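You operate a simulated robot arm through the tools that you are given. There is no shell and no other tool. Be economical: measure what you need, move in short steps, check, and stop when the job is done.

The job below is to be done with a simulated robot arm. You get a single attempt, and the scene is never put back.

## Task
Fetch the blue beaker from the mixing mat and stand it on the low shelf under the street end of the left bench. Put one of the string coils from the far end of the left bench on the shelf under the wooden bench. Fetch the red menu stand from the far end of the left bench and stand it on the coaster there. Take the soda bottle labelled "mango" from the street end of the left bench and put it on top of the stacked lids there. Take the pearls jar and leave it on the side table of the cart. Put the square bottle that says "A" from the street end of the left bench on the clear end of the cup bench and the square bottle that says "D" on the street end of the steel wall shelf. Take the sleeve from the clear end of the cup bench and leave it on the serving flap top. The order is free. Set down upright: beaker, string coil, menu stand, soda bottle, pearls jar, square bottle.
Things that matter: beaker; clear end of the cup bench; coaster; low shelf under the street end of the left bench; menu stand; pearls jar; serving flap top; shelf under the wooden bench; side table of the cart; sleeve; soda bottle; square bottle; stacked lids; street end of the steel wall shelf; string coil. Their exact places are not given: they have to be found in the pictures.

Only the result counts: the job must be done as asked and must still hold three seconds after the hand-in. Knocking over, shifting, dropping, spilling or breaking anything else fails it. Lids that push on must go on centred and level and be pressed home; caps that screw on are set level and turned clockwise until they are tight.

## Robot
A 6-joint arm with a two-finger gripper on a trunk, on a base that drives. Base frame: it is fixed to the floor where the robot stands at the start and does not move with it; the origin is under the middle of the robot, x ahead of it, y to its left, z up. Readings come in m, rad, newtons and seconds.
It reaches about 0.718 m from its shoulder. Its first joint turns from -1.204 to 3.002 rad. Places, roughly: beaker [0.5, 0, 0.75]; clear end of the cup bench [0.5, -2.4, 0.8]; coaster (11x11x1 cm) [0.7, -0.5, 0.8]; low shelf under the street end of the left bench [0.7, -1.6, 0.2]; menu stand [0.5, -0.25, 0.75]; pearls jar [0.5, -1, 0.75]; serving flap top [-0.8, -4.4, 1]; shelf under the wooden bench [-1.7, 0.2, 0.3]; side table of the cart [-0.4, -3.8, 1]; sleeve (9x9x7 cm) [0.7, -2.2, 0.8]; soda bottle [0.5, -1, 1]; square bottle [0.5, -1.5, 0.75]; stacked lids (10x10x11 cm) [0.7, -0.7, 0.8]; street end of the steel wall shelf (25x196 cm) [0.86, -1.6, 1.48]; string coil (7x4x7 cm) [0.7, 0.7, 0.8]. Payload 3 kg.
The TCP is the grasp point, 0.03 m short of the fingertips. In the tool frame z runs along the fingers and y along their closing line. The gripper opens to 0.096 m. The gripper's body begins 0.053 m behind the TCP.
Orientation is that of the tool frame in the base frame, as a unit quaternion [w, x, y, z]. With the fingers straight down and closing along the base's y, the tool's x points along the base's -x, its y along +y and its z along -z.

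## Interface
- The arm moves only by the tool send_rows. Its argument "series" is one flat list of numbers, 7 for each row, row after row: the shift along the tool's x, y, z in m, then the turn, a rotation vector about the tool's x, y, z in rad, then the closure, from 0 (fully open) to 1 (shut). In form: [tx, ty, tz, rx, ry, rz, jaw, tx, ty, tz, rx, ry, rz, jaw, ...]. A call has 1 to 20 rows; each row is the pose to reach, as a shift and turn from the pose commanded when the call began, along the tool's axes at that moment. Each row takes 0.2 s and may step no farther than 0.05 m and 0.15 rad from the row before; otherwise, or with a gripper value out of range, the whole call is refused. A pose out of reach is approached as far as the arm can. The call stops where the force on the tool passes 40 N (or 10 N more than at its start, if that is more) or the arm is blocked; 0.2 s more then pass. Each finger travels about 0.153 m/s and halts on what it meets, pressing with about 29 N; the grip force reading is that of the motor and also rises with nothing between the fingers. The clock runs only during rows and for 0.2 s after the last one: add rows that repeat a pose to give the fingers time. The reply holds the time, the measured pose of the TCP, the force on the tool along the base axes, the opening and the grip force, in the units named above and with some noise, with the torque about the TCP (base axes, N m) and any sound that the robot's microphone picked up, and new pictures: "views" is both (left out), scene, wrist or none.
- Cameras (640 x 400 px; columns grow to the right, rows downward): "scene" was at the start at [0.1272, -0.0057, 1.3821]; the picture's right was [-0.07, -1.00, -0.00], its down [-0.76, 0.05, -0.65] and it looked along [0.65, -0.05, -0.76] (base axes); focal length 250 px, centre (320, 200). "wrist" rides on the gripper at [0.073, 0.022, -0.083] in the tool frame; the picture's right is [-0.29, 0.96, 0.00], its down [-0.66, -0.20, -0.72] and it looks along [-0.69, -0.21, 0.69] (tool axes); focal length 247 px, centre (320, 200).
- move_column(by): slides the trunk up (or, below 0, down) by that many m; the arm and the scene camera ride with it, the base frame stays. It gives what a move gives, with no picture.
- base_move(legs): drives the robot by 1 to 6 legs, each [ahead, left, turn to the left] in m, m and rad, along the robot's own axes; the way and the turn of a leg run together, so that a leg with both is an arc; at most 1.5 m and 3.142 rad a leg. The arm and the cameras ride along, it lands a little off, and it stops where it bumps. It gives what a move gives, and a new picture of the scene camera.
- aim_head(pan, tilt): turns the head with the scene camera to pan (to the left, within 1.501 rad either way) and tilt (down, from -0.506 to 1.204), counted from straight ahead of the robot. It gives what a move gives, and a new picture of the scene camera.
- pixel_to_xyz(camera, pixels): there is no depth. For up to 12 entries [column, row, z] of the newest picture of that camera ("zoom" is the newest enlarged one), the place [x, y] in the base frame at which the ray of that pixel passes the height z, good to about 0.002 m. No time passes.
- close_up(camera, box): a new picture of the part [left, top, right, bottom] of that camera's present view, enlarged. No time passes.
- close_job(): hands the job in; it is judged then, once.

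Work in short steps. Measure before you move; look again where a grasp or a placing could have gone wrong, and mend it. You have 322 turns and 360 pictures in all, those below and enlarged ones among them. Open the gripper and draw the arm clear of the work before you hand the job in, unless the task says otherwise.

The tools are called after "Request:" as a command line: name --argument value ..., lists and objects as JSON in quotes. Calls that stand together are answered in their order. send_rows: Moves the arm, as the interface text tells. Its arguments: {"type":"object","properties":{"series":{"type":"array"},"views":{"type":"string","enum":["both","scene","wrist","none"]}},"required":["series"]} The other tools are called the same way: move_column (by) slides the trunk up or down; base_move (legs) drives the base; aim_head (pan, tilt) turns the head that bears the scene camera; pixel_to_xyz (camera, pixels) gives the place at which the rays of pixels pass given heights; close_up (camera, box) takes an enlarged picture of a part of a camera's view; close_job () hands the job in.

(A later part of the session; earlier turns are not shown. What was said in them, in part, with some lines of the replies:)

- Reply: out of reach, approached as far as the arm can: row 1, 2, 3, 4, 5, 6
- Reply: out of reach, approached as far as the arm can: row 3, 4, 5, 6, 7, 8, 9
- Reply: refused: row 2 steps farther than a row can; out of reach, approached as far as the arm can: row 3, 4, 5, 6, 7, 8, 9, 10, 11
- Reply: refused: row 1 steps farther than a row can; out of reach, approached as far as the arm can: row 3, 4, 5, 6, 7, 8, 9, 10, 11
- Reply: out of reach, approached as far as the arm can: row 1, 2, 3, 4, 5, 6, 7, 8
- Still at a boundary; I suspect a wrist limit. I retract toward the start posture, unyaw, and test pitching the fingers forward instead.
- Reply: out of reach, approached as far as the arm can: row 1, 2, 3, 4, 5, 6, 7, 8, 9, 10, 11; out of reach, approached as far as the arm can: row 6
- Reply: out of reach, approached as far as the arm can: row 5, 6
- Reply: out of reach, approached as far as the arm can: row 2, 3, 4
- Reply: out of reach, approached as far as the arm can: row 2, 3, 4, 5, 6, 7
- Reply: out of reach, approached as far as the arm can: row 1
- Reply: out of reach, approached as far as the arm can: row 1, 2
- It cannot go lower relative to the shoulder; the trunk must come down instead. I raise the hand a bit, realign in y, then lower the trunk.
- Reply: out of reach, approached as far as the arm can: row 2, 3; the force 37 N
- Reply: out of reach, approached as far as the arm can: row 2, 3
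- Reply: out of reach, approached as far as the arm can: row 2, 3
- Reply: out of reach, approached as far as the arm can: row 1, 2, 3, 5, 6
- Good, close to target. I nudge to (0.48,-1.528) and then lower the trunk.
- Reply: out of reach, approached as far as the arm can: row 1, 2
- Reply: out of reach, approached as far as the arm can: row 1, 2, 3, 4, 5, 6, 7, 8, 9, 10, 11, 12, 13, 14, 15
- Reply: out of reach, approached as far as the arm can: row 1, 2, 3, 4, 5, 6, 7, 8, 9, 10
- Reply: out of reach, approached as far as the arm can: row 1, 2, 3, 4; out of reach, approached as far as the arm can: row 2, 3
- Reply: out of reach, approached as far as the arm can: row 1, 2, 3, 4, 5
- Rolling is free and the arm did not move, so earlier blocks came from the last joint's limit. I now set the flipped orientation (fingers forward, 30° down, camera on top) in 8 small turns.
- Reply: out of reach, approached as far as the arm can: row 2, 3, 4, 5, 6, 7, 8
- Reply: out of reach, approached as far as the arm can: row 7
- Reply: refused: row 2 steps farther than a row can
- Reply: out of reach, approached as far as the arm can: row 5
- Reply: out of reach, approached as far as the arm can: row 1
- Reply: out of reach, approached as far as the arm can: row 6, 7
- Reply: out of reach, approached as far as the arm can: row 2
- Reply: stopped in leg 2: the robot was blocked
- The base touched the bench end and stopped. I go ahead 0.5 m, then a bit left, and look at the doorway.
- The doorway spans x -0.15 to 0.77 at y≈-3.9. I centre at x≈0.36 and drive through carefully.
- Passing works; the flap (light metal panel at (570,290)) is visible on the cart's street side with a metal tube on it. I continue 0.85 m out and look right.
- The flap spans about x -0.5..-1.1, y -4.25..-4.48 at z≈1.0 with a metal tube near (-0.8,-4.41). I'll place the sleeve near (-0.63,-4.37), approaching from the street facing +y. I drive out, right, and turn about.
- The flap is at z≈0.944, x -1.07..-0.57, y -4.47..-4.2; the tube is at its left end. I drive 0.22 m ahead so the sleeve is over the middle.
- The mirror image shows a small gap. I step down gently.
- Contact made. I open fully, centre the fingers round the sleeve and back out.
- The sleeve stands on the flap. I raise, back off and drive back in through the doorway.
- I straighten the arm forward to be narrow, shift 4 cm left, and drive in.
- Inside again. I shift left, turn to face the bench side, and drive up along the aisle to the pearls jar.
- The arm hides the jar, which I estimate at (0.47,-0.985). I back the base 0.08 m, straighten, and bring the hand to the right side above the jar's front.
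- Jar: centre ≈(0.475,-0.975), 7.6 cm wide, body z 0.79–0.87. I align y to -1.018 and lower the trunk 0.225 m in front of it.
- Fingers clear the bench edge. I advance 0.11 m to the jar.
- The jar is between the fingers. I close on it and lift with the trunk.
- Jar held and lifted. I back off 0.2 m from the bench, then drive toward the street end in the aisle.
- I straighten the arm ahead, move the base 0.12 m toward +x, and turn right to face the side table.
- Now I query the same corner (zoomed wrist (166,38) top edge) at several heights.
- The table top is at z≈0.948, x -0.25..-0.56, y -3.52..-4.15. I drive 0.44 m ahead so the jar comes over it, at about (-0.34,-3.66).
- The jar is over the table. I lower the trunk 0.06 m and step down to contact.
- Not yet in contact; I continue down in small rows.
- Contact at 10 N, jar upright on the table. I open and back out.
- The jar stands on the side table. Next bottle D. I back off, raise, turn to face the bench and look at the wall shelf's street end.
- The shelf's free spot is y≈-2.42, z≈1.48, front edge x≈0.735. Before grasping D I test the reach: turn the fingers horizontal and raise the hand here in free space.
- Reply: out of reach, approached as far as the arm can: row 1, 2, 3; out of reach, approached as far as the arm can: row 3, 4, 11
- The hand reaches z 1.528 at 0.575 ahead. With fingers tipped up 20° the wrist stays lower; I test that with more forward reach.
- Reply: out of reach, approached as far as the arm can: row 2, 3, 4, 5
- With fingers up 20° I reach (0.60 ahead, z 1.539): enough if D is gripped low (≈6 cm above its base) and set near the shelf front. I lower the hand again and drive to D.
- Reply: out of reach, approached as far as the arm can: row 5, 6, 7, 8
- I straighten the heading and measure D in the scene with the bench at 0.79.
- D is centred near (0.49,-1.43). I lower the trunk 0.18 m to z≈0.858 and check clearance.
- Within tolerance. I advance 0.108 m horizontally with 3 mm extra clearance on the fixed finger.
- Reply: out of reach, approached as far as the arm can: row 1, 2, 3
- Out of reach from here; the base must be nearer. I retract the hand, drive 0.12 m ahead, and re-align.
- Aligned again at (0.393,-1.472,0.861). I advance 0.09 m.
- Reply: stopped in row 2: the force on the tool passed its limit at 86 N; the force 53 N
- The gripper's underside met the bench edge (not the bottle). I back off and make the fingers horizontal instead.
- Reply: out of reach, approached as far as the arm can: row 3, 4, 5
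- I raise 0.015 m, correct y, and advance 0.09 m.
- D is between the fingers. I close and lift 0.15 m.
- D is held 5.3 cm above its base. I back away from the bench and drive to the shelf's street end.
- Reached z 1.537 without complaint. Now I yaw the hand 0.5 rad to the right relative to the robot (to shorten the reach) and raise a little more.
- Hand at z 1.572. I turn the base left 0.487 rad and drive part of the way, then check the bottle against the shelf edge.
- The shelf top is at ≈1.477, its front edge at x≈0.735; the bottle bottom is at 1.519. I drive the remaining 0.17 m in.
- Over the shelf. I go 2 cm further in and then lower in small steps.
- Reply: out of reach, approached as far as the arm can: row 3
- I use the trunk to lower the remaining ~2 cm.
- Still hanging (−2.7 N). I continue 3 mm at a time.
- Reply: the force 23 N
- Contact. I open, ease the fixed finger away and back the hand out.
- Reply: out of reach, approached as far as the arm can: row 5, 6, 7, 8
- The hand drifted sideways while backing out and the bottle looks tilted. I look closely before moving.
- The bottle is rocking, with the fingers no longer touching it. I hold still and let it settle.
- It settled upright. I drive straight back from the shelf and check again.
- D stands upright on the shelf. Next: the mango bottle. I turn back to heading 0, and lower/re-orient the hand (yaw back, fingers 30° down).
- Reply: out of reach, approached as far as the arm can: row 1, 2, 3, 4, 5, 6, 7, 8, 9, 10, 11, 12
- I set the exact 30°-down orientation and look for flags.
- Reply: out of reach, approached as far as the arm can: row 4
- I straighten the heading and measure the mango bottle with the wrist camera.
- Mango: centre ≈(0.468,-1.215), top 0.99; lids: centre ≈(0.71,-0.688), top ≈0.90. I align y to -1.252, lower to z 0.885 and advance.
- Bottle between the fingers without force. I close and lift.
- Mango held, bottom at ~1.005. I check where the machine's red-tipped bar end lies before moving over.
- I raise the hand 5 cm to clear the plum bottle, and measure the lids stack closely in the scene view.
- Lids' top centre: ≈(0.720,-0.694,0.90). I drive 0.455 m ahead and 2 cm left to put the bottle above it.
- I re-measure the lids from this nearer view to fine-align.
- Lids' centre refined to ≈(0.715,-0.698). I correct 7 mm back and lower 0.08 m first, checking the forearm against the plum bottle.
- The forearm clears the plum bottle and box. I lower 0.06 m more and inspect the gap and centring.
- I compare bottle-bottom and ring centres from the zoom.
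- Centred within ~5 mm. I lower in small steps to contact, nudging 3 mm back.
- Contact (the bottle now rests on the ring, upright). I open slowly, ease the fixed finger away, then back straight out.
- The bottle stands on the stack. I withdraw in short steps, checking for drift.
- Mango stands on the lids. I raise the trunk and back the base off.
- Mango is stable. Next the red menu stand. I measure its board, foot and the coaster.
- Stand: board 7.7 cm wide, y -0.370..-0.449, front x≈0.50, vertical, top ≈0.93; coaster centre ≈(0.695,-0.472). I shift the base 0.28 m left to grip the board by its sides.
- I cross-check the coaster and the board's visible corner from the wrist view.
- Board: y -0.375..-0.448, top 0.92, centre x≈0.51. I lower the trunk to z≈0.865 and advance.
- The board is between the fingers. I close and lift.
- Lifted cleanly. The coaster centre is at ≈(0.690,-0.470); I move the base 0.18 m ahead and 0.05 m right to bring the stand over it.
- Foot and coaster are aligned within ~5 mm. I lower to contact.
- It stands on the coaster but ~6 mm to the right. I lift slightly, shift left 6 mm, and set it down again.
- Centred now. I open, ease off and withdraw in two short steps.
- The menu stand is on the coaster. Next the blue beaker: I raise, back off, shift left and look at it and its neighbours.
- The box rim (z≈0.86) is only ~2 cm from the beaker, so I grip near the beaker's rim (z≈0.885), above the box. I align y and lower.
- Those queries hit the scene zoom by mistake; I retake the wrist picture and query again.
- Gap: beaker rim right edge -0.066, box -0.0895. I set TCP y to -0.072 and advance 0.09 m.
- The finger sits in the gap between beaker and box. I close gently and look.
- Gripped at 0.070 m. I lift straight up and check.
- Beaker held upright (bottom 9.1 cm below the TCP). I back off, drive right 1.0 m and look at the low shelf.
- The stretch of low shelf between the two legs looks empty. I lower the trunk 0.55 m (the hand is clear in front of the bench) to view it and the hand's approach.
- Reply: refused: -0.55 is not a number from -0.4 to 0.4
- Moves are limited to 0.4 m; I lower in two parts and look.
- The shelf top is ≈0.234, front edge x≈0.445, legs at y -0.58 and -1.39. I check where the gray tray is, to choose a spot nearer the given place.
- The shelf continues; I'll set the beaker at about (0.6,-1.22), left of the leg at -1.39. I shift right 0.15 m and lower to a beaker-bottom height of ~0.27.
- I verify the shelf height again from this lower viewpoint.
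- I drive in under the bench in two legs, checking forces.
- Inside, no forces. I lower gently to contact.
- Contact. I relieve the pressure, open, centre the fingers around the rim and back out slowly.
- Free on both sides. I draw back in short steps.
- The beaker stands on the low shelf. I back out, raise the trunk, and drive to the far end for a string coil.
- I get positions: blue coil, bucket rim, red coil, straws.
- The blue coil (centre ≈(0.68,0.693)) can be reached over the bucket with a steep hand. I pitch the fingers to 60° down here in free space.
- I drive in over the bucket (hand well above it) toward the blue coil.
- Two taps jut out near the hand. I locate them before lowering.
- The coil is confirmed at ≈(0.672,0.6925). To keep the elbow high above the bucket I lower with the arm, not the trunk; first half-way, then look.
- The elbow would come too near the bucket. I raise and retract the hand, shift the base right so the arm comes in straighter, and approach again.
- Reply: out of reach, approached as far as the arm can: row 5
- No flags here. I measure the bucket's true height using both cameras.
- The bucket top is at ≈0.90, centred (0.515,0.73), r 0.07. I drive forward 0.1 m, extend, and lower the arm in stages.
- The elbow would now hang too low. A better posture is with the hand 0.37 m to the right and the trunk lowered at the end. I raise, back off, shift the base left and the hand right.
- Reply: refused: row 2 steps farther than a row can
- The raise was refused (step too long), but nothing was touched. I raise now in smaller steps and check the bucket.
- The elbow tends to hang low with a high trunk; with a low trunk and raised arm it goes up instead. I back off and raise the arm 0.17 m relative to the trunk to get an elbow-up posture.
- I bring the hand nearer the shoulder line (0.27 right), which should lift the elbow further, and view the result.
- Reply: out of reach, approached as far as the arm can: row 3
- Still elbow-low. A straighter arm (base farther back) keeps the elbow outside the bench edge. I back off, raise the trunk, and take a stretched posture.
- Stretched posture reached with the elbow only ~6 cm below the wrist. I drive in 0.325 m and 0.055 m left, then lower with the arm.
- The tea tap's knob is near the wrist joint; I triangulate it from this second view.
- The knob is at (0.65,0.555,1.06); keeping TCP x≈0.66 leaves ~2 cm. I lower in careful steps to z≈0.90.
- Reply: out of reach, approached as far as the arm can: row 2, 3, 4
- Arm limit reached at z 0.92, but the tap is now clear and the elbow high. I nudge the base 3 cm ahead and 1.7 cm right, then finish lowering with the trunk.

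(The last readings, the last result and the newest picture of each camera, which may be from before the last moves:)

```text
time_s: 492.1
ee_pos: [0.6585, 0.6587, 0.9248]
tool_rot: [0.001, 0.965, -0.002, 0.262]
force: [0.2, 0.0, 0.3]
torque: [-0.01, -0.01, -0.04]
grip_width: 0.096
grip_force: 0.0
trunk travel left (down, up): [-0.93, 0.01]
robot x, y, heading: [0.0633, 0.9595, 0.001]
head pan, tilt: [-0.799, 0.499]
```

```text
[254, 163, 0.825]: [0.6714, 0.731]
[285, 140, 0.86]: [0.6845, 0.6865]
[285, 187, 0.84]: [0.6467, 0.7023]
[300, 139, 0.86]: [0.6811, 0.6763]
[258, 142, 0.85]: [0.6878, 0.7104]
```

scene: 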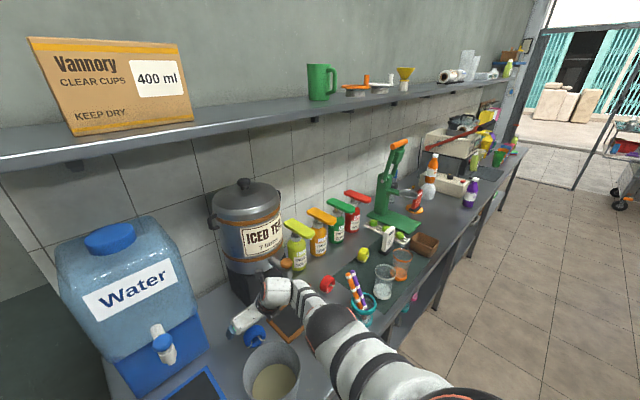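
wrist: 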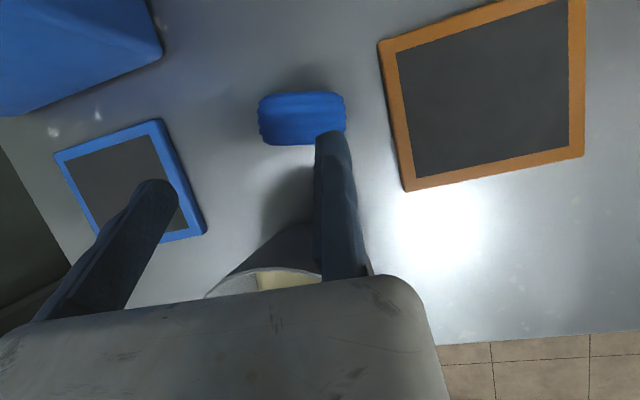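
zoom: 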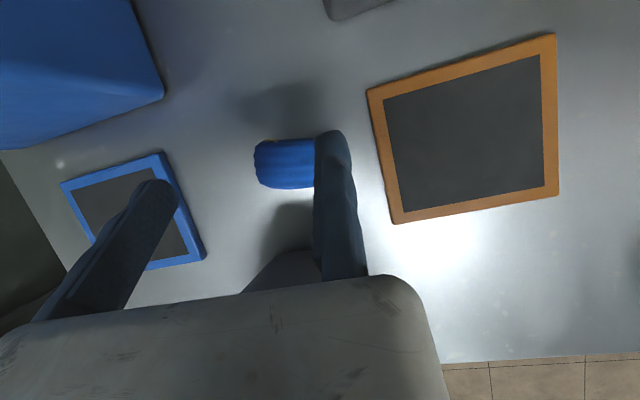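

The coil spans y≈0.658–0.728, x 0.647–0.688. I shift the hand 6 mm right and lower the trunk 0.05 m, look, then the rest.

Request:
send_rows --series '[0, 0.0065, 0, 0, 0, 0, 0]' --views "none"

Request:
move_column --by -0.04

Request:
close_up --camera "scene" --box '[200, 230, 400, 380]'

Request:
close_up --camera "wrist" --box '[0, 0, 640, 400]'

```text
time_s: 492.5
ee_pos: [0.6617, 0.6497, 0.9212]
tool_rot: [0.0, 0.966, -0.003, 0.26]
force: [-0.7, 0.4, 0.0]
torque: [0.0, -0.02, 0.02]
grip_width: 0.0961
grip_force: 0.0
trunk travel left (down, up): [-0.93, 0.01]
robot x, y, heading: [0.0651, 0.9633, 0.002]
head pan, tilt: [-0.799, 0.499]
```

```text
time_s: 493.3
ee_pos: [0.6603, 0.6496, 0.8828]
tool_rot: [0.0, 0.966, -0.003, 0.259]
force: [0.7, 0.0, 0.4]
torque: [-0.02, 0.02, -0.02]
grip_width: 0.0961
grip_force: 0.0
trunk travel left (down, up): [-0.89, 0.05]
robot x, y, heading: [0.0656, 0.9629, -0.001]
head pan, tilt: [-0.799, 0.499]
```

```text
2.67 times, centred on (300, 305) of scene
```

zoom: 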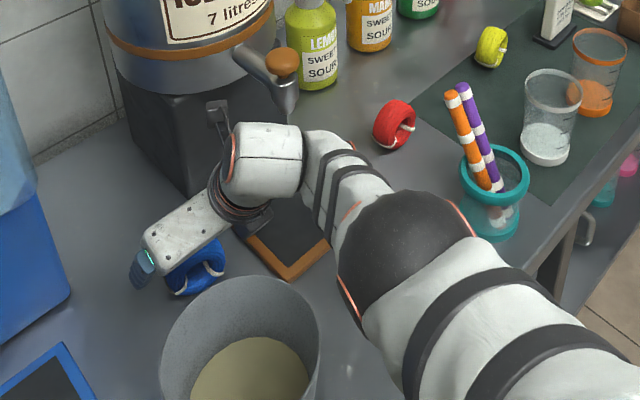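

```text
1.00 times, centred on (320, 200) of wrist (not enlarged: the box is as wide or as high as the picture)
```

zoom: 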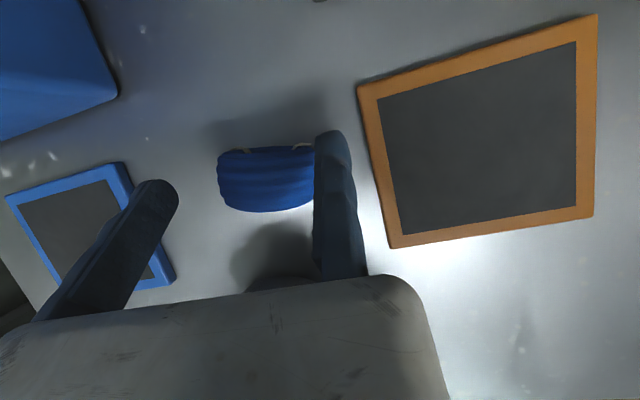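

Coil is between the fingers' paths; bucket and tap are clear. I lower the last 0.042 m.

Request:
move_column --by -0.042

Request:
close_up --camera "wrist" --box '[0, 0, 640, 400]'

```text
time_s: 494.1
ee_pos: [0.662, 0.6504, 0.8403]
tool_rot: [0.0, 0.966, -0.003, 0.26]
force: [-0.3, 0.4, -0.1]
torque: [0.0, -0.04, -0.01]
grip_width: 0.096
grip_force: 0.0
trunk travel left (down, up): [-0.848, 0.092]
robot x, y, heading: [0.0643, 0.964, -0.002]
head pan, tilt: [-0.799, 0.499]
```

```text
1.00 times, centred on (320, 200) of wrist (not enlarged: the box is as wide or as high as the picture)
```

zoom: 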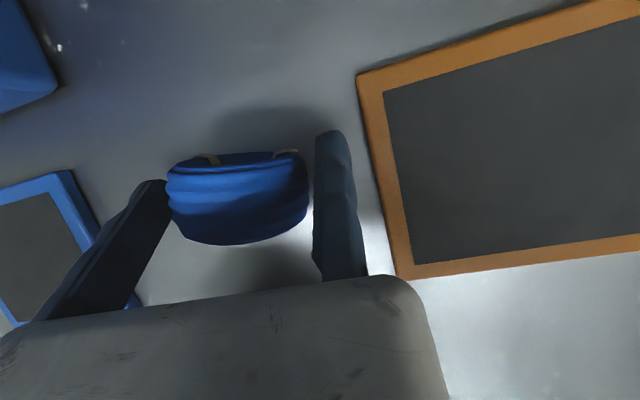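

The coil sits between the fingers. I close and lift a little.

Request:
send_rows --series '[0, 0, 0, 0, 0, 0, 0.15, 0, 0, 0, 0, 0, 0, 0.3, 0, 0, 0, 0, 0, 0, 0.5, 0, 0, 0, 0, 0, 0, 0.5]' --views "none"

Request:
move_column --by 0.09

Request:
close_up --camera "wrist" --box '[0, 0, 640, 400]'

Request:
close_up --camera "scene" --box '[200, 210, 400, 360]'

```text
time_s: 495.1
ee_pos: [0.6607, 0.6499, 0.8402]
tool_rot: [0.0, 0.966, -0.003, 0.26]
force: [1.6, 0.4, -0.1]
torque: [-0.01, 0.01, -0.02]
grip_width: 0.0714
grip_force: 29.5
trunk travel left (down, up): [-0.848, 0.092]
robot x, y, heading: [0.0605, 0.9623, 0.0]
head pan, tilt: [-0.799, 0.499]
```

```text
time_s: 496.4
ee_pos: [0.6608, 0.6477, 0.9307]
tool_rot: [0.0, 0.966, -0.003, 0.26]
force: [0.2, -0.4, -0.5]
torque: [-0.03, 0.02, 0.01]
grip_width: 0.0717
grip_force: 28.9
trunk travel left (down, up): [-0.938, 0.002]
robot x, y, heading: [0.0625, 0.9578, -0.0]
head pan, tilt: [-0.799, 0.499]
```

```text
1.00 times, centred on (320, 200) of wrist (not enlarged: the box is as wide or as high as the picture)
```

zoom: 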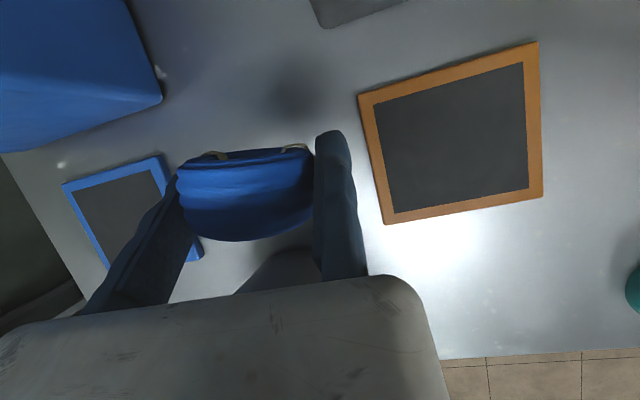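

```text
2.67 times, centred on (300, 285) of scene
```

zoom: 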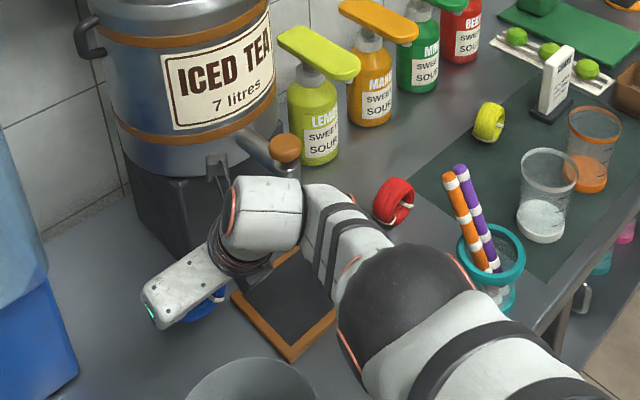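

Coil held. I raise the hand with the arm (drawing back 3 cm from the tap), then back out over the bucket.

Request:
send_rows --series '[0.001, 0, -0.04, 0, 0, 0, 0.5, 0.015, 0, -0.075, 0, 0, 0, 0.5, 0.027, 0, -0.1, 0, 0, 0, 0.5, 0.039, 0, -0.128, 0, 0, 0, 0.5]' --views "none"

Request:
base_move --legs '[[-0.35, 0, 0]]'

Request:
aim_head --pan 1.5 --tilt 0.6

```text
time_s: 497.4
ee_pos: [0.6279, 0.6488, 1.0627]
tool_rot: [0.0, 0.966, -0.003, 0.26]
force: [0.4, 0.7, -1.0]
torque: [0.0, 0.0, 0.01]
grip_width: 0.0718
grip_force: 29.3
trunk travel left (down, up): [-0.938, 0.002]
robot x, y, heading: [0.0594, 0.962, 0.0]
head pan, tilt: [-0.799, 0.499]
```

```text
time_s: 499.7
ee_pos: [0.2751, 0.6473, 1.0611]
tool_rot: [0.001, 0.966, -0.005, 0.259]
force: [-0.4, 0.7, -0.6]
torque: [0.0, -0.01, 0.01]
grip_width: 0.0714
grip_force: 28.8
trunk travel left (down, up): [-0.938, 0.002]
robot x, y, heading: [-0.2891, 0.9628, -0.004]
head pan, tilt: [-0.799, 0.499]
```

scene: 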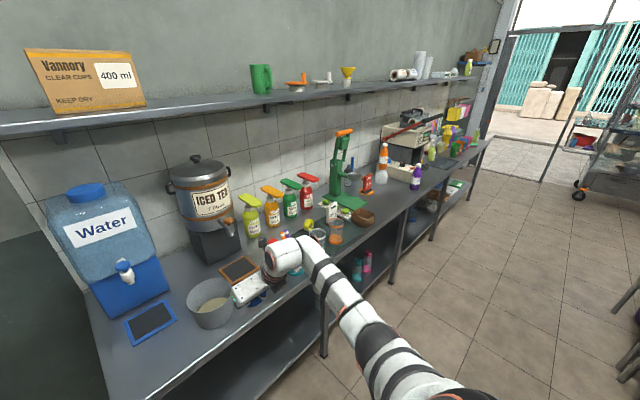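

```text
time_s: 501.8
ee_pos: [0.2743, 0.6478, 1.0627]
tool_rot: [0.0, 0.966, -0.004, 0.26]
force: [-0.1, 0.0, -0.4]
torque: [-0.01, -0.03, 0.04]
grip_width: 0.0709
grip_force: 28.9
trunk travel left (down, up): [-0.938, 0.002]
robot x, y, heading: [-0.2907, 0.9664, -0.004]
head pan, tilt: [1.499, 0.6]
```

scene: 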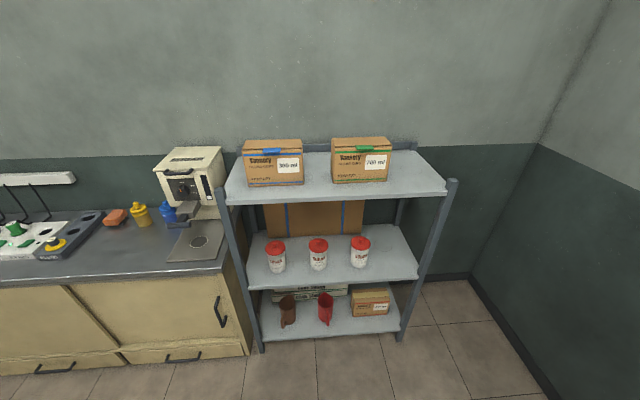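

I turn left 90° and look toward the wooden bench side.

Request:
base_move --legs '[[-0.05, 0, 0], [0, 0, 1.57]]'

Request:
aim_head --pan 1.4 --tilt 0.5

Request:
aim_head --pan 0.7 --tilt 0.5

```text
time_s: 506.6
ee_pos: [-0.0251, 1.5266, 1.0613]
tool_rot: [-0.183, 0.686, 0.679, 0.184]
force: [0.5, 1.0, -0.6]
torque: [-0.01, 0.0, 0.0]
grip_width: 0.0707
grip_force: 29.3
trunk travel left (down, up): [-0.938, 0.002]
robot x, y, heading: [-0.3388, 0.965, 1.558]
head pan, tilt: [1.499, 0.6]
```

scene: 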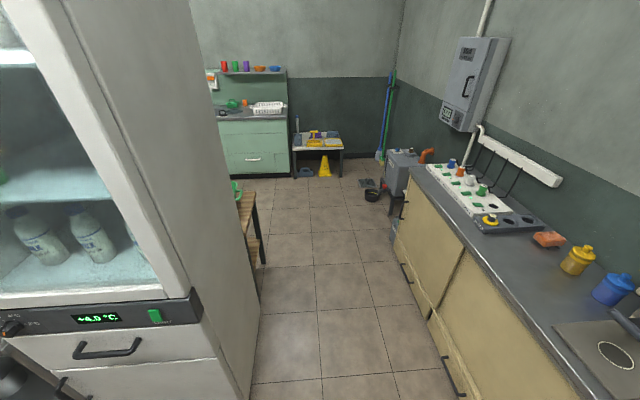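

```text
time_s: 507.2
ee_pos: [-0.0246, 1.5279, 1.0623]
tool_rot: [-0.182, 0.686, 0.68, 0.183]
force: [0.3, -0.4, -0.3]
torque: [0.02, -0.01, 0.02]
grip_width: 0.0704
grip_force: 29.1
trunk travel left (down, up): [-0.938, 0.002]
robot x, y, heading: [-0.3406, 0.9629, 1.57]
head pan, tilt: [1.4, 0.499]
```

scene: 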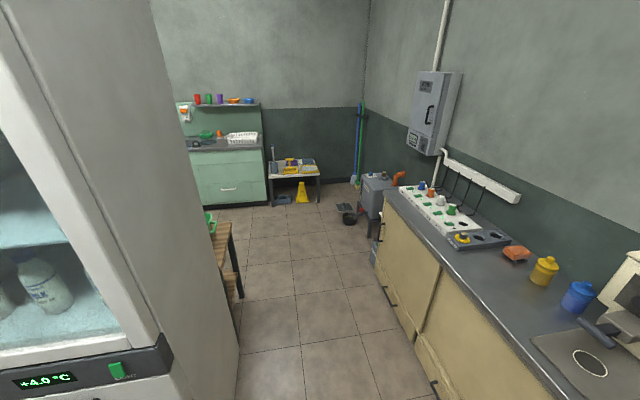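

```text
time_s: 508.3
ee_pos: [-0.0243, 1.527, 1.0625]
tool_rot: [-0.184, 0.686, 0.68, 0.183]
force: [0.0, -0.8, -0.8]
torque: [0.01, -0.01, -0.01]
grip_width: 0.0706
grip_force: 28.8
trunk travel left (down, up): [-0.938, 0.002]
robot x, y, heading: [-0.3436, 0.9637, 1.56]
head pan, tilt: [0.7, 0.499]
```

scene: 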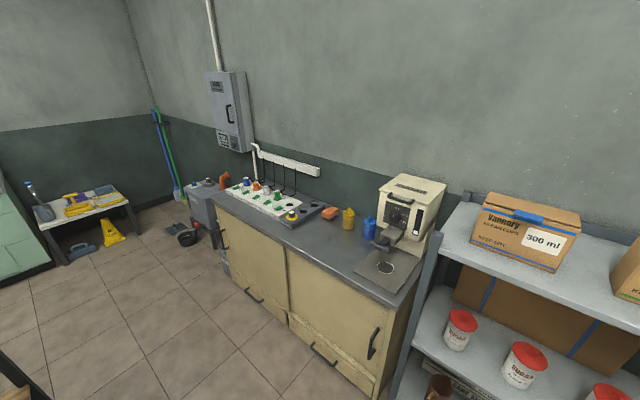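

The wooden bench is behind the fridge along a corridor. I measure the corridor's floor edges.

Request:
aim_head --pan 1.45 --tilt 0.8

Request:
close_up --camera "scene" --box '[120, 0, 440, 200]'

```text
time_s: 509.4
ee_pos: [-0.0236, 1.5275, 1.0619]
tool_rot: [-0.184, 0.686, 0.68, 0.184]
force: [-0.3, 0.1, -1.2]
torque: [0.02, -0.01, 0.0]
grip_width: 0.0698
grip_force: 29.0
trunk travel left (down, up): [-0.938, 0.002]
robot x, y, heading: [-0.3419, 0.9637, 1.569]
head pan, tilt: [1.45, 0.799]
```

scene: 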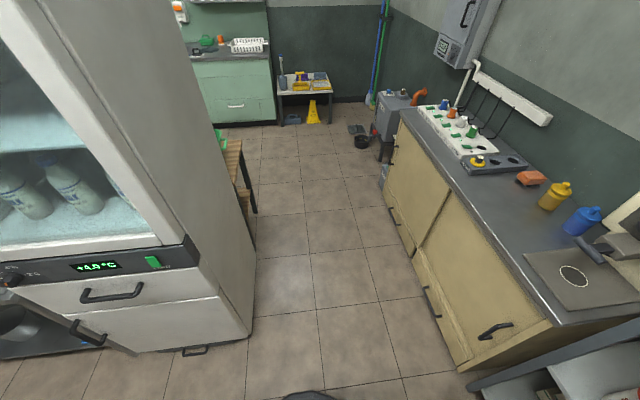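

```text
2.00 times, centred on (280, 100) of scene
```

zoom: 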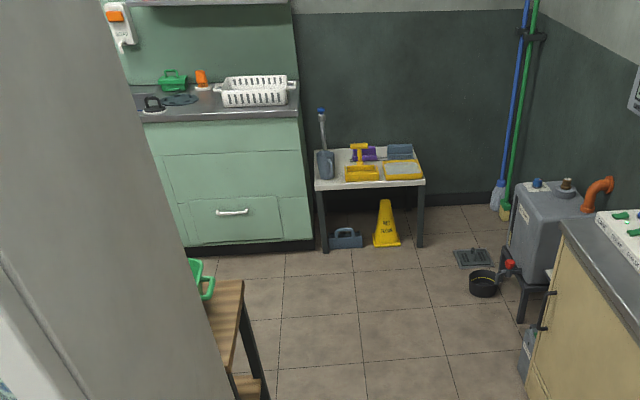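

Request:
pixel_to_xyz --camera "scene" --pixels '[[250, 330, 0], [150, 350, 0], [258, 215, 0], [462, 370, 0], [400, 230, 0], [375, 165, 0], [245, 147, 0.8], [215, 145, 0.8], [305, 125, 0], [276, 125, 0]]'

```text
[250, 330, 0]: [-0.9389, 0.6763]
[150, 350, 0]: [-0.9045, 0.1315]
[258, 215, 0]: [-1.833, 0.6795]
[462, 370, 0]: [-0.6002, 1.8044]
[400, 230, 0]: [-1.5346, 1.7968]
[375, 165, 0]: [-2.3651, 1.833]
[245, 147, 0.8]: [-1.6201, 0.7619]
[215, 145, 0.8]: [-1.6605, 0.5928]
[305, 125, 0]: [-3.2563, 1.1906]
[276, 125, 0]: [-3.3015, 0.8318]
```

Corridor is y 0.68–1.80; the wooden bench's end is near (-1.83,0.68). I turn to face -x and drive along the corridor, then look left under the bench.

Request:
base_move --legs '[[0.08, 0, 0], [0, 0, 1.57], [0.75, 0, 0]]'

Request:
aim_head --pan 0.7 --tilt 0.7

Request:
aim_head --pan 1.3 --tilt 0.7

```text
time_s: 517.9
ee_pos: [-1.6372, 1.3922, 1.0614]
tool_rot: [-0.259, 0.017, 0.966, 0.003]
force: [-0.1, -0.4, -0.3]
torque: [0.01, 0.03, 0.04]
grip_width: 0.0685
grip_force: 28.7
trunk travel left (down, up): [-0.938, 0.002]
robot x, y, heading: [-1.0837, 1.066, 3.11]
head pan, tilt: [1.45, 0.799]
```

scene: 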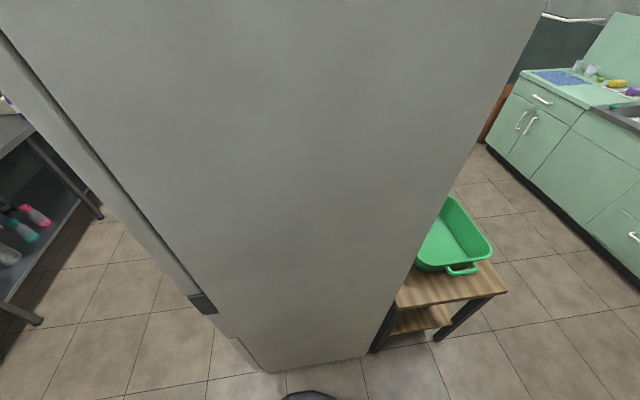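

```text
time_s: 519.0
ee_pos: [-1.6375, 1.3914, 1.0617]
tool_rot: [-0.26, 0.016, 0.966, 0.004]
force: [0.2, -0.1, -1.8]
torque: [0.02, 0.0, -0.01]
grip_width: 0.0686
grip_force: 29.0
trunk travel left (down, up): [-0.938, 0.002]
robot x, y, heading: [-1.0828, 1.0642, 3.11]
head pan, tilt: [0.7, 0.7]
```

scene: 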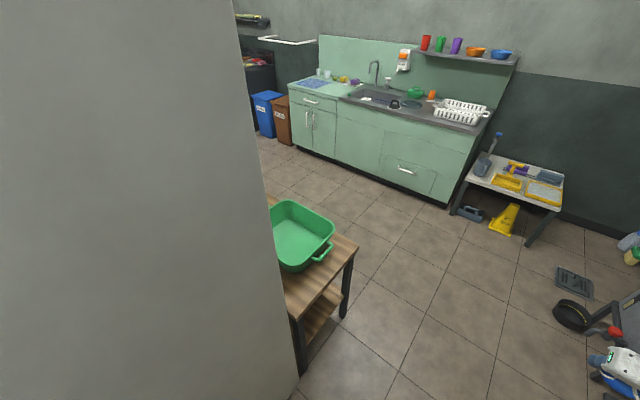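

```text
time_s: 520.0
ee_pos: [-1.6373, 1.391, 1.0624]
tool_rot: [-0.26, 0.016, 0.966, 0.004]
force: [-1.2, -0.5, -0.8]
torque: [0.02, -0.03, 0.0]
grip_width: 0.0687
grip_force: 28.8
trunk travel left (down, up): [-0.938, 0.002]
robot x, y, heading: [-1.0853, 1.0657, 3.111]
head pan, tilt: [1.3, 0.7]
```

scene: 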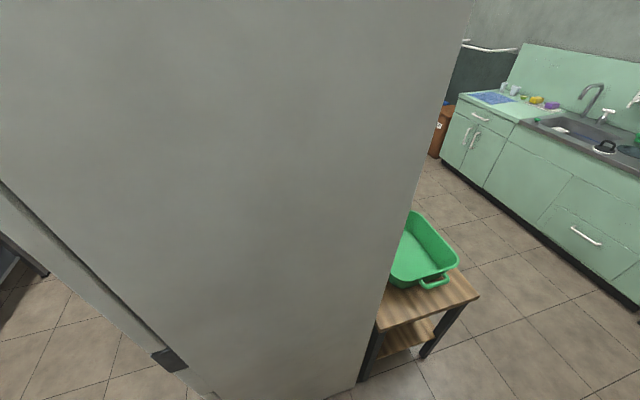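

Request:
pixel_to_xyz --camera "scene" --pixels '[[363, 381, 0], [426, 357, 0], [479, 298, 0.75], [378, 331, 0.75], [458, 268, 0.75], [392, 350, 0.3], [433, 335, 0.3], [410, 300, 0.75], [215, 398, 0]]'

Request:
close_up --camera "scene" --box '[340, 200, 500, 390]'

```text
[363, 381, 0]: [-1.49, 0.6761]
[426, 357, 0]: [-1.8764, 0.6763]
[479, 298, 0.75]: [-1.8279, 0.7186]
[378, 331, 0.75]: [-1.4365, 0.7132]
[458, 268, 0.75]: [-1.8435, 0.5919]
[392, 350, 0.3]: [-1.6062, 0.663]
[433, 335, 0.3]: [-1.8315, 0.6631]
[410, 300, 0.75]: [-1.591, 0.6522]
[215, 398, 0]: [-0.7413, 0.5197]
```

```text
2.11 times, centred on (420, 295) of scene
```

zoom: 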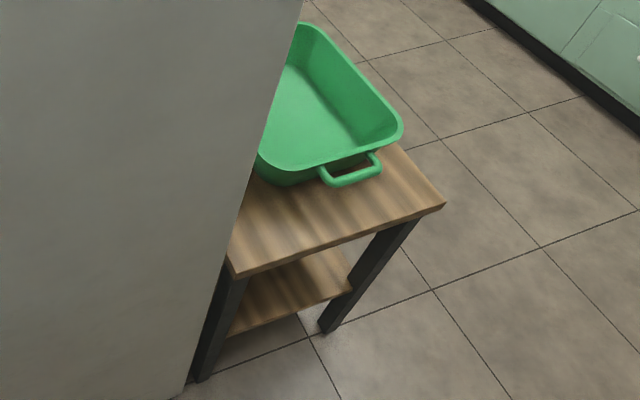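

The bench end is open between legs at x -1.49 and -1.88; top ≈0.69, lower shelf ≈0.25. I move to x≈-1.34, turn to face -y (hand passes high above the tray), then back up and lower.

Request:
base_move --legs '[[0.256, 0, 0], [0, 0, 1.602], [-0.39, 0, 0]]'

Request:
aim_head --pan -0.3 --tilt 0.8

```text
time_s: 527.7
ee_pos: [-1.6475, 0.8978, 1.0617]
tool_rot: [-0.184, -0.68, 0.686, -0.183]
force: [-0.4, 0.6, -0.3]
torque: [0.0, 0.01, 0.01]
grip_width: 0.0674
grip_force: 28.9
trunk travel left (down, up): [-0.938, 0.002]
robot x, y, heading: [-1.3301, 1.4613, -1.574]
head pan, tilt: [1.3, 0.7]
```

scene: 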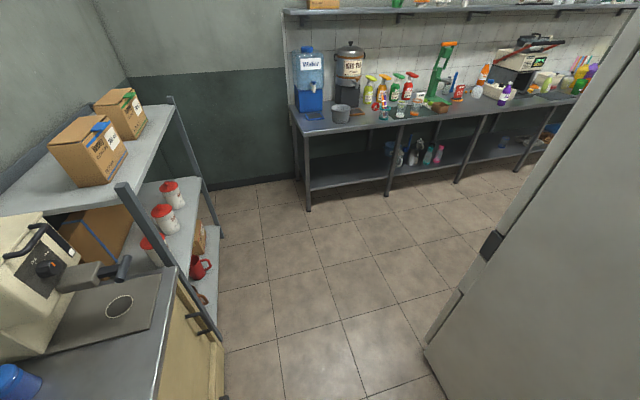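

```text
time_s: 529.4
ee_pos: [-1.6477, 0.8977, 1.0627]
tool_rot: [-0.184, -0.679, 0.687, -0.183]
force: [-0.2, 0.6, -0.9]
torque: [0.0, 0.04, 0.01]
grip_width: 0.0671
grip_force: 28.5
trunk travel left (down, up): [-0.938, 0.002]
robot x, y, heading: [-1.333, 1.461, -1.578]
head pan, tilt: [-0.3, 0.799]
```

scene: 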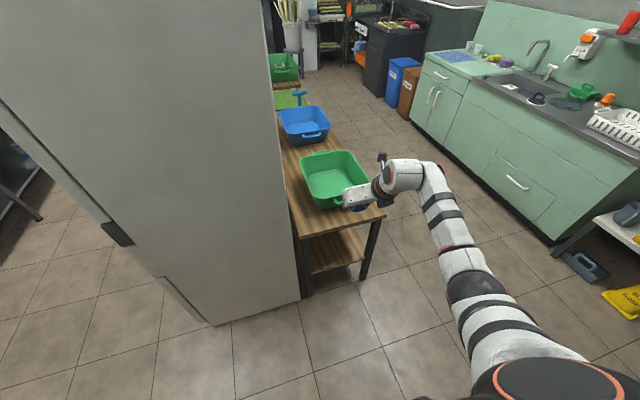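

Aligned in front of the bench's end. I lower the trunk toward the shelf height and look.

Request:
move_column --by -0.38

Request:
move_column --by -0.2

Request:
aim_head --pan -0.4 --tilt 0.6

Request:
close_up --camera "scene" --box '[200, 130, 440, 300]'

```text
time_s: 533.1
ee_pos: [-1.6471, 0.8982, 0.6824]
tool_rot: [-0.183, -0.679, 0.686, -0.184]
force: [-0.8, 0.1, -0.5]
torque: [0.0, 0.04, 0.02]
grip_width: 0.0667
grip_force: 29.0
trunk travel left (down, up): [-0.558, 0.382]
robot x, y, heading: [-1.3317, 1.4603, -1.572]
head pan, tilt: [-0.3, 0.799]
```

```text
time_s: 535.2
ee_pos: [-1.6476, 0.8989, 0.4826]
tool_rot: [-0.184, -0.68, 0.686, -0.183]
force: [0.6, -0.5, -1.5]
torque: [-0.02, 0.02, -0.01]
grip_width: 0.0667
grip_force: 29.4
trunk travel left (down, up): [-0.358, 0.582]
robot x, y, heading: [-1.336, 1.4586, -1.576]
head pan, tilt: [-0.3, 0.799]
```

```text
time_s: 536.0
ee_pos: [-1.6477, 0.8969, 0.4811]
tool_rot: [-0.185, -0.679, 0.686, -0.184]
force: [0.0, 0.1, -1.2]
torque: [0.0, 0.05, -0.02]
grip_width: 0.0668
grip_force: 28.8
trunk travel left (down, up): [-0.358, 0.582]
robot x, y, heading: [-1.3349, 1.4621, -1.575]
head pan, tilt: [-0.4, 0.6]
```

scene: 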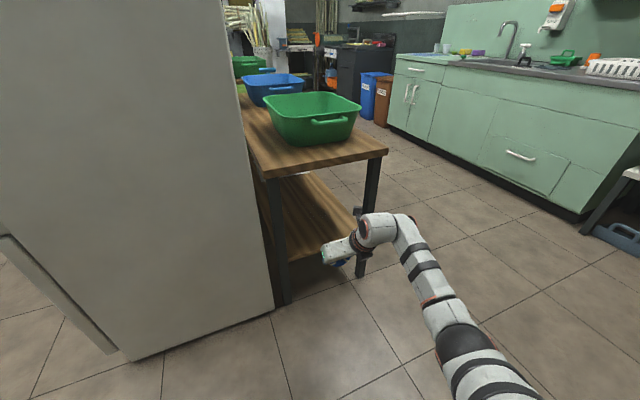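

```text
2.35 times, centred on (320, 215) of scene
```

zoom: 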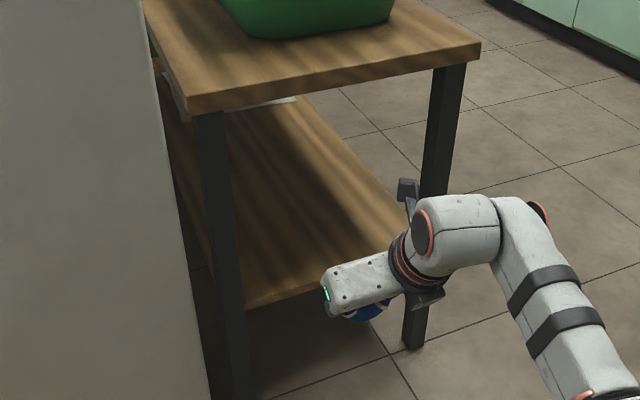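

Request:
pixel_to_xyz --camera "scene" --pixels '[[359.7, 277.7, 0], [288, 303, 0], [290.4, 261, 0.2], [290.4, 261, 0.25], [290.4, 261, 0.3], [387.4, 148, 0.65], [387.4, 148, 0.7], [387.4, 148, 0.75], [328, 249, 0.25]]'

Request:
close_up --camera "wrist" --box '[0, 0, 640, 400]'

```text
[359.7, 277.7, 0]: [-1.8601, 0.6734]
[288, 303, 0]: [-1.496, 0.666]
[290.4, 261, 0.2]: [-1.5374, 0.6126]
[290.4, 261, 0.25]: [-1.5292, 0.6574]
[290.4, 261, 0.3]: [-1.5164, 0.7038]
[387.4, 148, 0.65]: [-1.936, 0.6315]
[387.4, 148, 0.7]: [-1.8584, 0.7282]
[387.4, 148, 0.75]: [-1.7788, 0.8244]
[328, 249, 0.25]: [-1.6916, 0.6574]
```

```text
1.00 times, centred on (320, 200) of wrist (not enlarged: the box is as wide or as high as the picture)
```

zoom: 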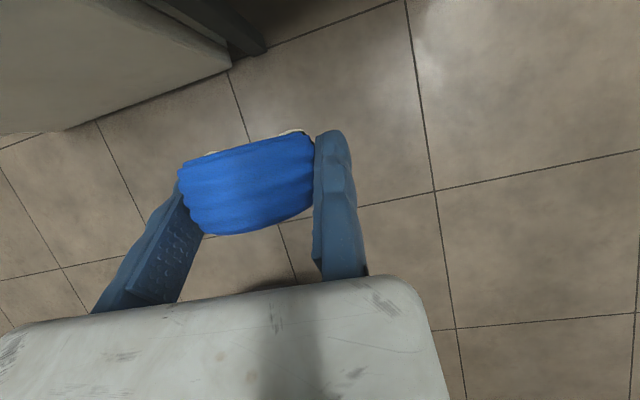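

Shelf top ≈0.27–0.285, legs' inner faces at x≈-1.84 and -1.52. I lower to z≈0.362 and drive in carefully.

Request:
move_column --by -0.119

Request:
base_move --legs '[[0.2, 0, 0]]'

Request:
close_up --camera "scene" --box '[200, 150, 440, 320]'

```text
time_s: 537.5
ee_pos: [-1.6474, 0.8976, 0.3638]
tool_rot: [-0.185, -0.679, 0.686, -0.183]
force: [0.3, -0.6, -0.9]
torque: [0.03, 0.03, -0.05]
grip_width: 0.0669
grip_force: 28.7
trunk travel left (down, up): [-0.239, 0.701]
robot x, y, heading: [-1.3332, 1.4619, -1.574]
head pan, tilt: [-0.4, 0.6]
```

```text
time_s: 539.1
ee_pos: [-1.6483, 0.6941, 0.3623]
tool_rot: [-0.183, -0.68, 0.686, -0.183]
force: [-0.5, -1.3, -1.7]
torque: [0.03, 0.02, -0.01]
grip_width: 0.0669
grip_force: 28.9
trunk travel left (down, up): [-0.239, 0.701]
robot x, y, heading: [-1.3329, 1.2577, -1.577]
head pan, tilt: [-0.4, 0.6]
```

scene: 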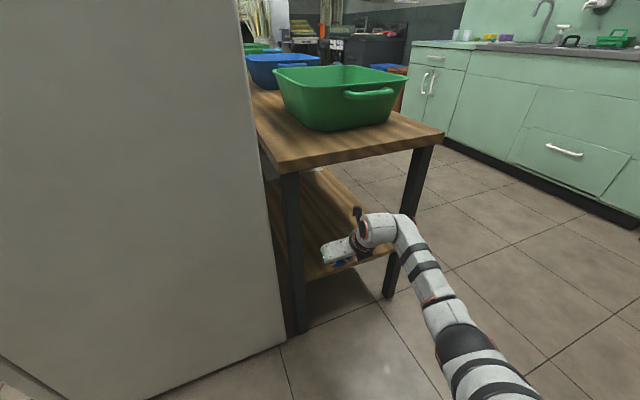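

```text
2.35 times, centred on (320, 235) of scene
```

zoom: 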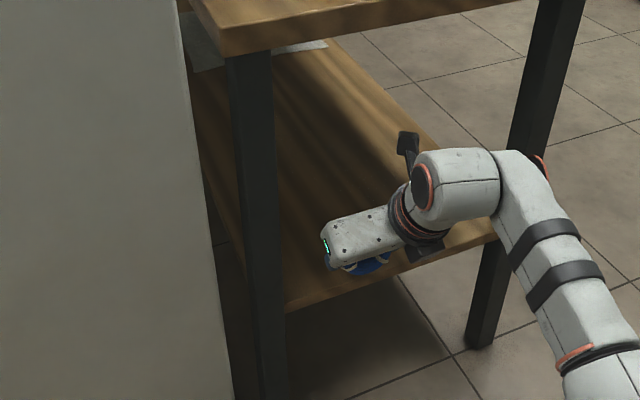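

Clear of the legs. I drive in the remaining 0.2 m.

Request:
base_move --legs '[[0.2, 0, 0]]'

Request:
close_up --camera "scene" --box '[200, 150, 440, 320]'

Request:
close_up --camera "wrist" --box '[0, 0, 640, 400]'

```text
time_s: 540.7
ee_pos: [-1.6487, 0.4914, 0.3626]
tool_rot: [-0.183, -0.68, 0.685, -0.184]
force: [0.3, -1.2, -0.6]
torque: [0.0, 0.02, -0.01]
grip_width: 0.0667
grip_force: 29.0
trunk travel left (down, up): [-0.239, 0.701]
robot x, y, heading: [-1.3319, 1.0541, -1.569]
head pan, tilt: [-0.4, 0.6]
```

scene: 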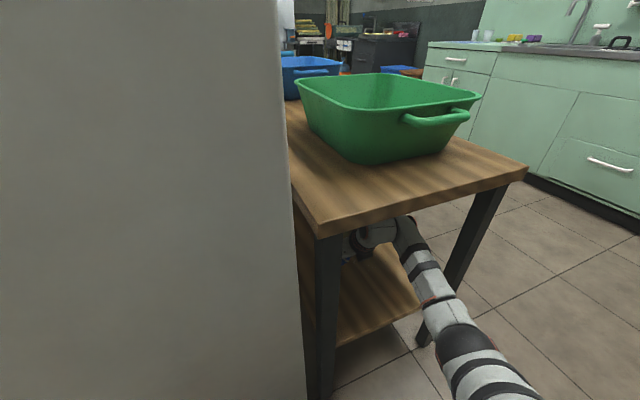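

```text
2.35 times, centred on (320, 235) of scene
```

zoom: 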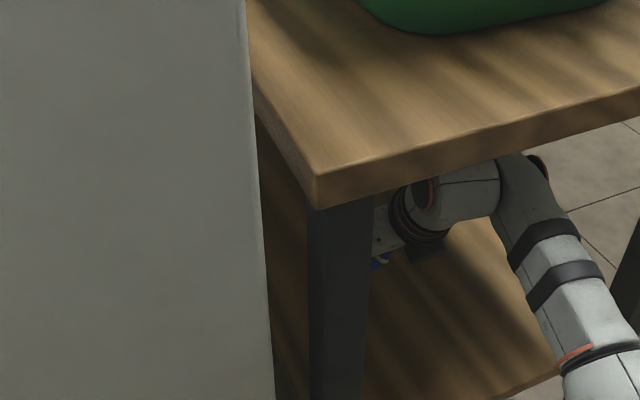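

```text
1.00 times, centred on (320, 200) of wrist (not enlarged: the box is as wide or as high as the picture)
```

zoom: 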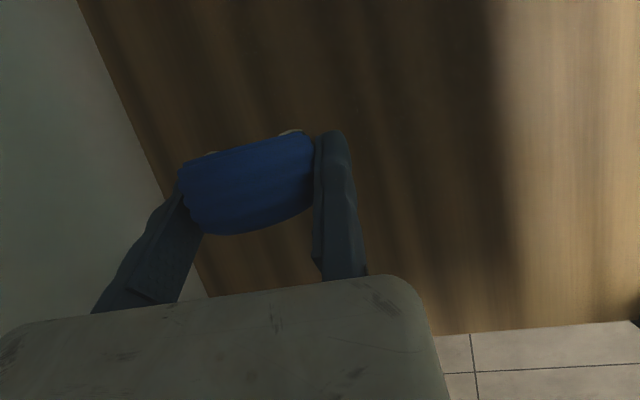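

Over the shelf. I lower to contact in steps.

Request:
move_column --by -0.022

Request:
move_column --by -0.006

Request:
move_column --by -0.006

```text
time_s: 541.4
ee_pos: [-1.6473, 0.4921, 0.3404]
tool_rot: [-0.183, -0.681, 0.685, -0.183]
force: [0.5, -0.1, 0.5]
torque: [0.0, 0.02, -0.06]
grip_width: 0.0665
grip_force: 28.7
trunk travel left (down, up): [-0.217, 0.723]
robot x, y, heading: [-1.3316, 1.0527, -1.572]
head pan, tilt: [-0.4, 0.6]
```

```text
time_s: 541.9
ee_pos: [-1.6475, 0.4928, 0.3342]
tool_rot: [-0.184, -0.681, 0.685, -0.183]
force: [-0.6, -0.1, -1.2]
torque: [0.01, 0.01, -0.01]
grip_width: 0.0667
grip_force: 29.1
trunk travel left (down, up): [-0.211, 0.729]
robot x, y, heading: [-1.3364, 1.0564, -1.579]
head pan, tilt: [-0.4, 0.6]
```

```text
time_s: 542.5
ee_pos: [-1.6457, 0.4919, 0.3298]
tool_rot: [-0.183, -0.681, 0.685, -0.184]
force: [0.3, -0.3, -0.4]
torque: [0.0, 0.06, -0.01]
grip_width: 0.0664
grip_force: 29.1
trunk travel left (down, up): [-0.205, 0.735]
robot x, y, heading: [-1.3377, 1.057, -1.572]
head pan, tilt: [-0.4, 0.6]
```

Request:
move_column --by -0.006

Request:
move_column --by -0.005

Request:
move_column --by -0.005

```text
time_s: 543.0
ee_pos: [-1.6479, 0.4919, 0.3231]
tool_rot: [-0.184, -0.68, 0.685, -0.183]
force: [0.4, 0.1, -0.3]
torque: [0.0, 0.04, 0.01]
grip_width: 0.0666
grip_force: 29.1
trunk travel left (down, up): [-0.199, 0.741]
robot x, y, heading: [-1.3334, 1.0528, -1.572]
head pan, tilt: [-0.4, 0.6]
```

```text
time_s: 543.5
ee_pos: [-1.6486, 0.4916, 0.3207]
tool_rot: [-0.185, -0.68, 0.684, -0.186]
force: [-1.4, 1.6, 9.8]
torque: [0.17, -0.41, 0.06]
grip_width: 0.0666
grip_force: 28.6
trunk travel left (down, up): [-0.194, 0.746]
robot x, y, heading: [-1.3356, 1.0549, -1.576]
head pan, tilt: [-0.4, 0.6]
```

```text
time_s: 544.1
ee_pos: [-1.6475, 0.4906, 0.3192]
tool_rot: [-0.189, -0.679, 0.684, -0.187]
force: [-4.6, -2.0, 31.0]
torque: [-0.01, -0.96, -0.12]
grip_width: 0.0666
grip_force: 28.4
trunk travel left (down, up): [-0.189, 0.751]
robot x, y, heading: [-1.3367, 1.0552, -1.576]
head pan, tilt: [-0.4, 0.6]
```

Contact; the coil rests on the shelf. I relieve the pressure, open, ease the fixed finger off, and check.

Request:
send_rows --series '[0.0025, 0, -0.0043, 0, 0, 0, 0.4, 0.0025, 0, -0.0043, 0, 0, 0, 0.25, 0.0025, 0, -0.0043, 0, 0, 0, 0.1, 0.0025, 0.003, -0.0043, 0, 0, 0, 0.05, 0.0025, 0.008, -0.0043, 0, 0, 0, 0.02, 0.0025, 0.008, -0.0043, 0, 0, 0, 0.02]' --views "wrist"

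```text
time_s: 545.5
ee_pos: [-1.6559, 0.4926, 0.3186]
tool_rot: [-0.183, -0.681, 0.685, -0.184]
force: [-0.1, -0.2, 0.8]
torque: [-0.03, -0.03, 0.0]
grip_width: 0.0942
grip_force: 0.0
trunk travel left (down, up): [-0.189, 0.751]
robot x, y, heading: [-1.3367, 1.0528, -1.575]
head pan, tilt: [-0.4, 0.6]
```

wrist: 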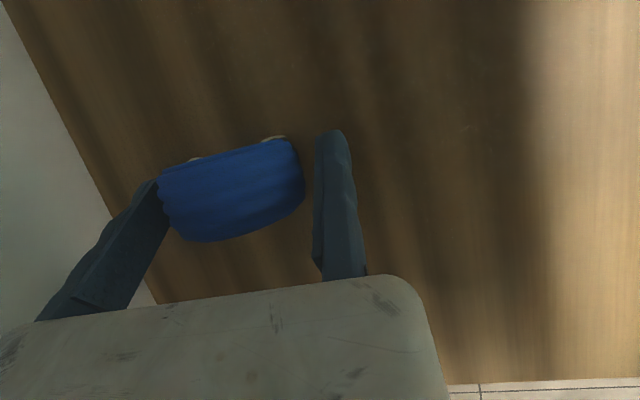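

Both fingers are clear and the coil stands. I draw the hand straight back in short steps.

Request:
send_rows --series '[0, -0.002, 0, 0, 0, 0, 0, -0.026, -0.002, -0.015, 0, 0, 0, 0, -0.043, -0.002, -0.025, 0, 0, 0, 0]' --views "wrist"

```text
time_s: 546.3
ee_pos: [-1.6512, 0.5421, 0.3168]
tool_rot: [-0.183, -0.68, 0.686, -0.184]
force: [0.2, 0.1, 0.7]
torque: [0.03, 0.0, -0.01]
grip_width: 0.0963
grip_force: 0.0
trunk travel left (down, up): [-0.189, 0.751]
robot x, y, heading: [-1.3348, 1.0547, -1.578]
head pan, tilt: [-0.4, 0.6]
```

wrist: 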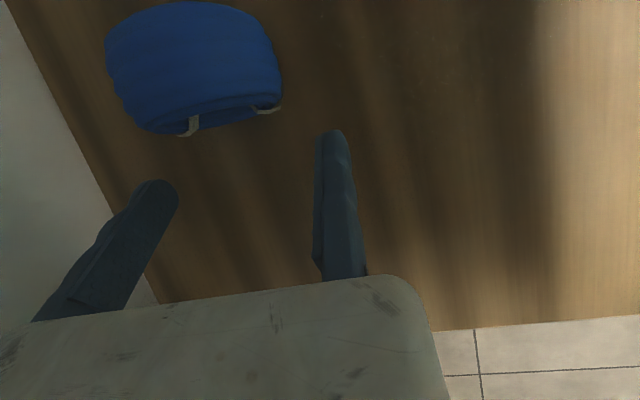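

Clear of the coil. I drive the base straight back and look at it from outside.

Request:
base_move --legs '[[-0.38, 0, 0]]'

Request:
aim_head --pan -0.45 --tilt 0.55

Request:
close_up --camera "scene" --box '[240, 150, 360, 260]'

Request:
close_up --camera "wrist" --box '[0, 0, 640, 400]'

```text
time_s: 548.7
ee_pos: [-1.6534, 0.9169, 0.3178]
tool_rot: [-0.185, -0.678, 0.687, -0.183]
force: [0.6, -0.7, 0.0]
torque: [-0.03, 0.02, 0.01]
grip_width: 0.0959
grip_force: 0.1
trunk travel left (down, up): [-0.189, 0.751]
robot x, y, heading: [-1.3324, 1.4317, -1.578]
head pan, tilt: [-0.4, 0.6]
```

scene: 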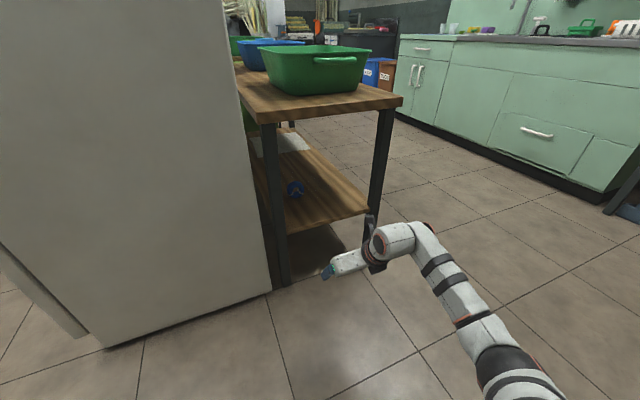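

```text
time_s: 549.3
ee_pos: [-1.6533, 0.9176, 0.319]
tool_rot: [-0.184, -0.678, 0.688, -0.183]
force: [0.6, -1.3, 1.2]
torque: [-0.01, -0.04, 0.03]
grip_width: 0.0962
grip_force: 0.1
trunk travel left (down, up): [-0.189, 0.751]
robot x, y, heading: [-1.3351, 1.4308, -1.575]
head pan, tilt: [-0.45, 0.55]
```

scene: 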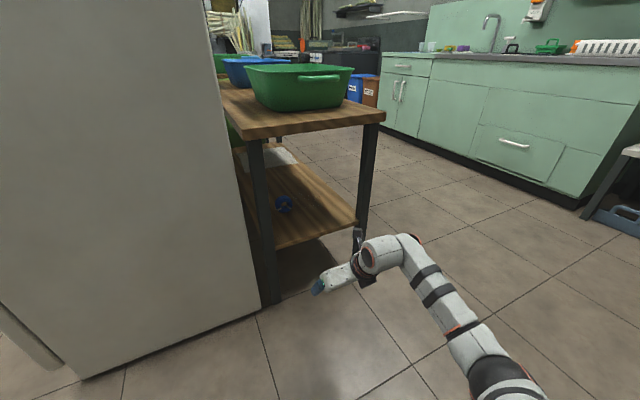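

```text
3.64 times, centred on (300, 205) of scene
```

zoom: 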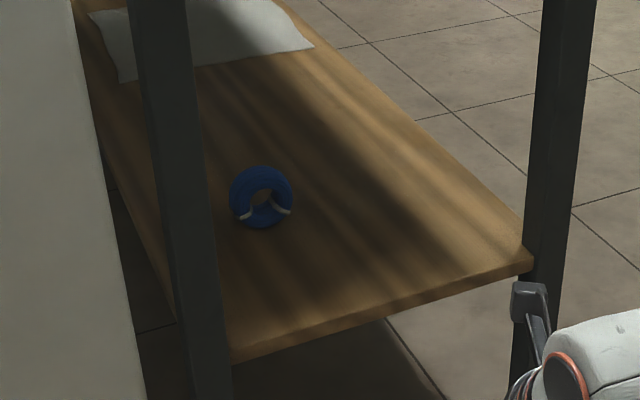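

```text
1.00 times, centred on (320, 200) of wrist (not enlarged: the box is as wide or as high as the picture)
```

zoom: 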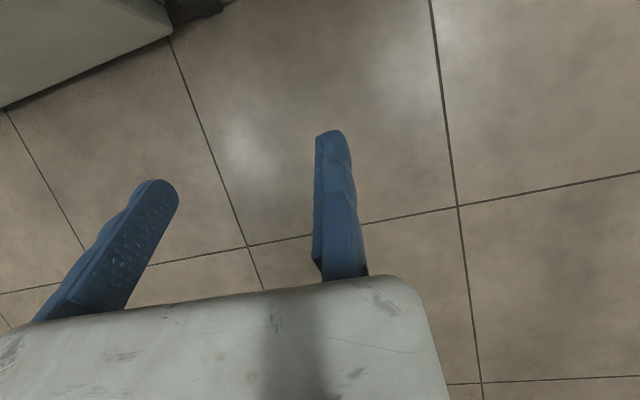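

All eight placements are made and were seen standing; the gripper is open and clear of the work. I hand the job in.

Request:
close_job

```text
The job is handed in.
```

I made all eight placements and handed the job in; every upright item was standing when I last saw it, but two things below could count against it.

- **Sleeve:** two near-identical cup-like sleeves, one red and one brown, stood on the clear end of the cup bench. I took the red one because it matched the place given for the sleeve. It is on the serving flap top.
- **Contacts along the way:** the gripper pressed down with about 36 N, probably on the rim of the filled green cup, early on. It later bumped the front edge of the left bench, and the base stopped once against the end of the bench. I saw nothing displaced or spilled.

The other seven ended up as follows:

- **Bottle A:** on the clear end of the cup bench.
- **Bottle D:** on the street end of the steel wall shelf. It rocked as I let go, then settled upright.
- **Mango soda bottle:** on top of the stacked lids.
- **Pearls jar:** on the side table of the cart.
- **Red menu stand:** on the orange coaster.
- **Blue beaker:** on the low shelf, in the empty stretch about 0.4 m from the place given, because trays and boxes fill much of the rest.
- **Blue string coil:** upright on the shelf under the wooden bench.
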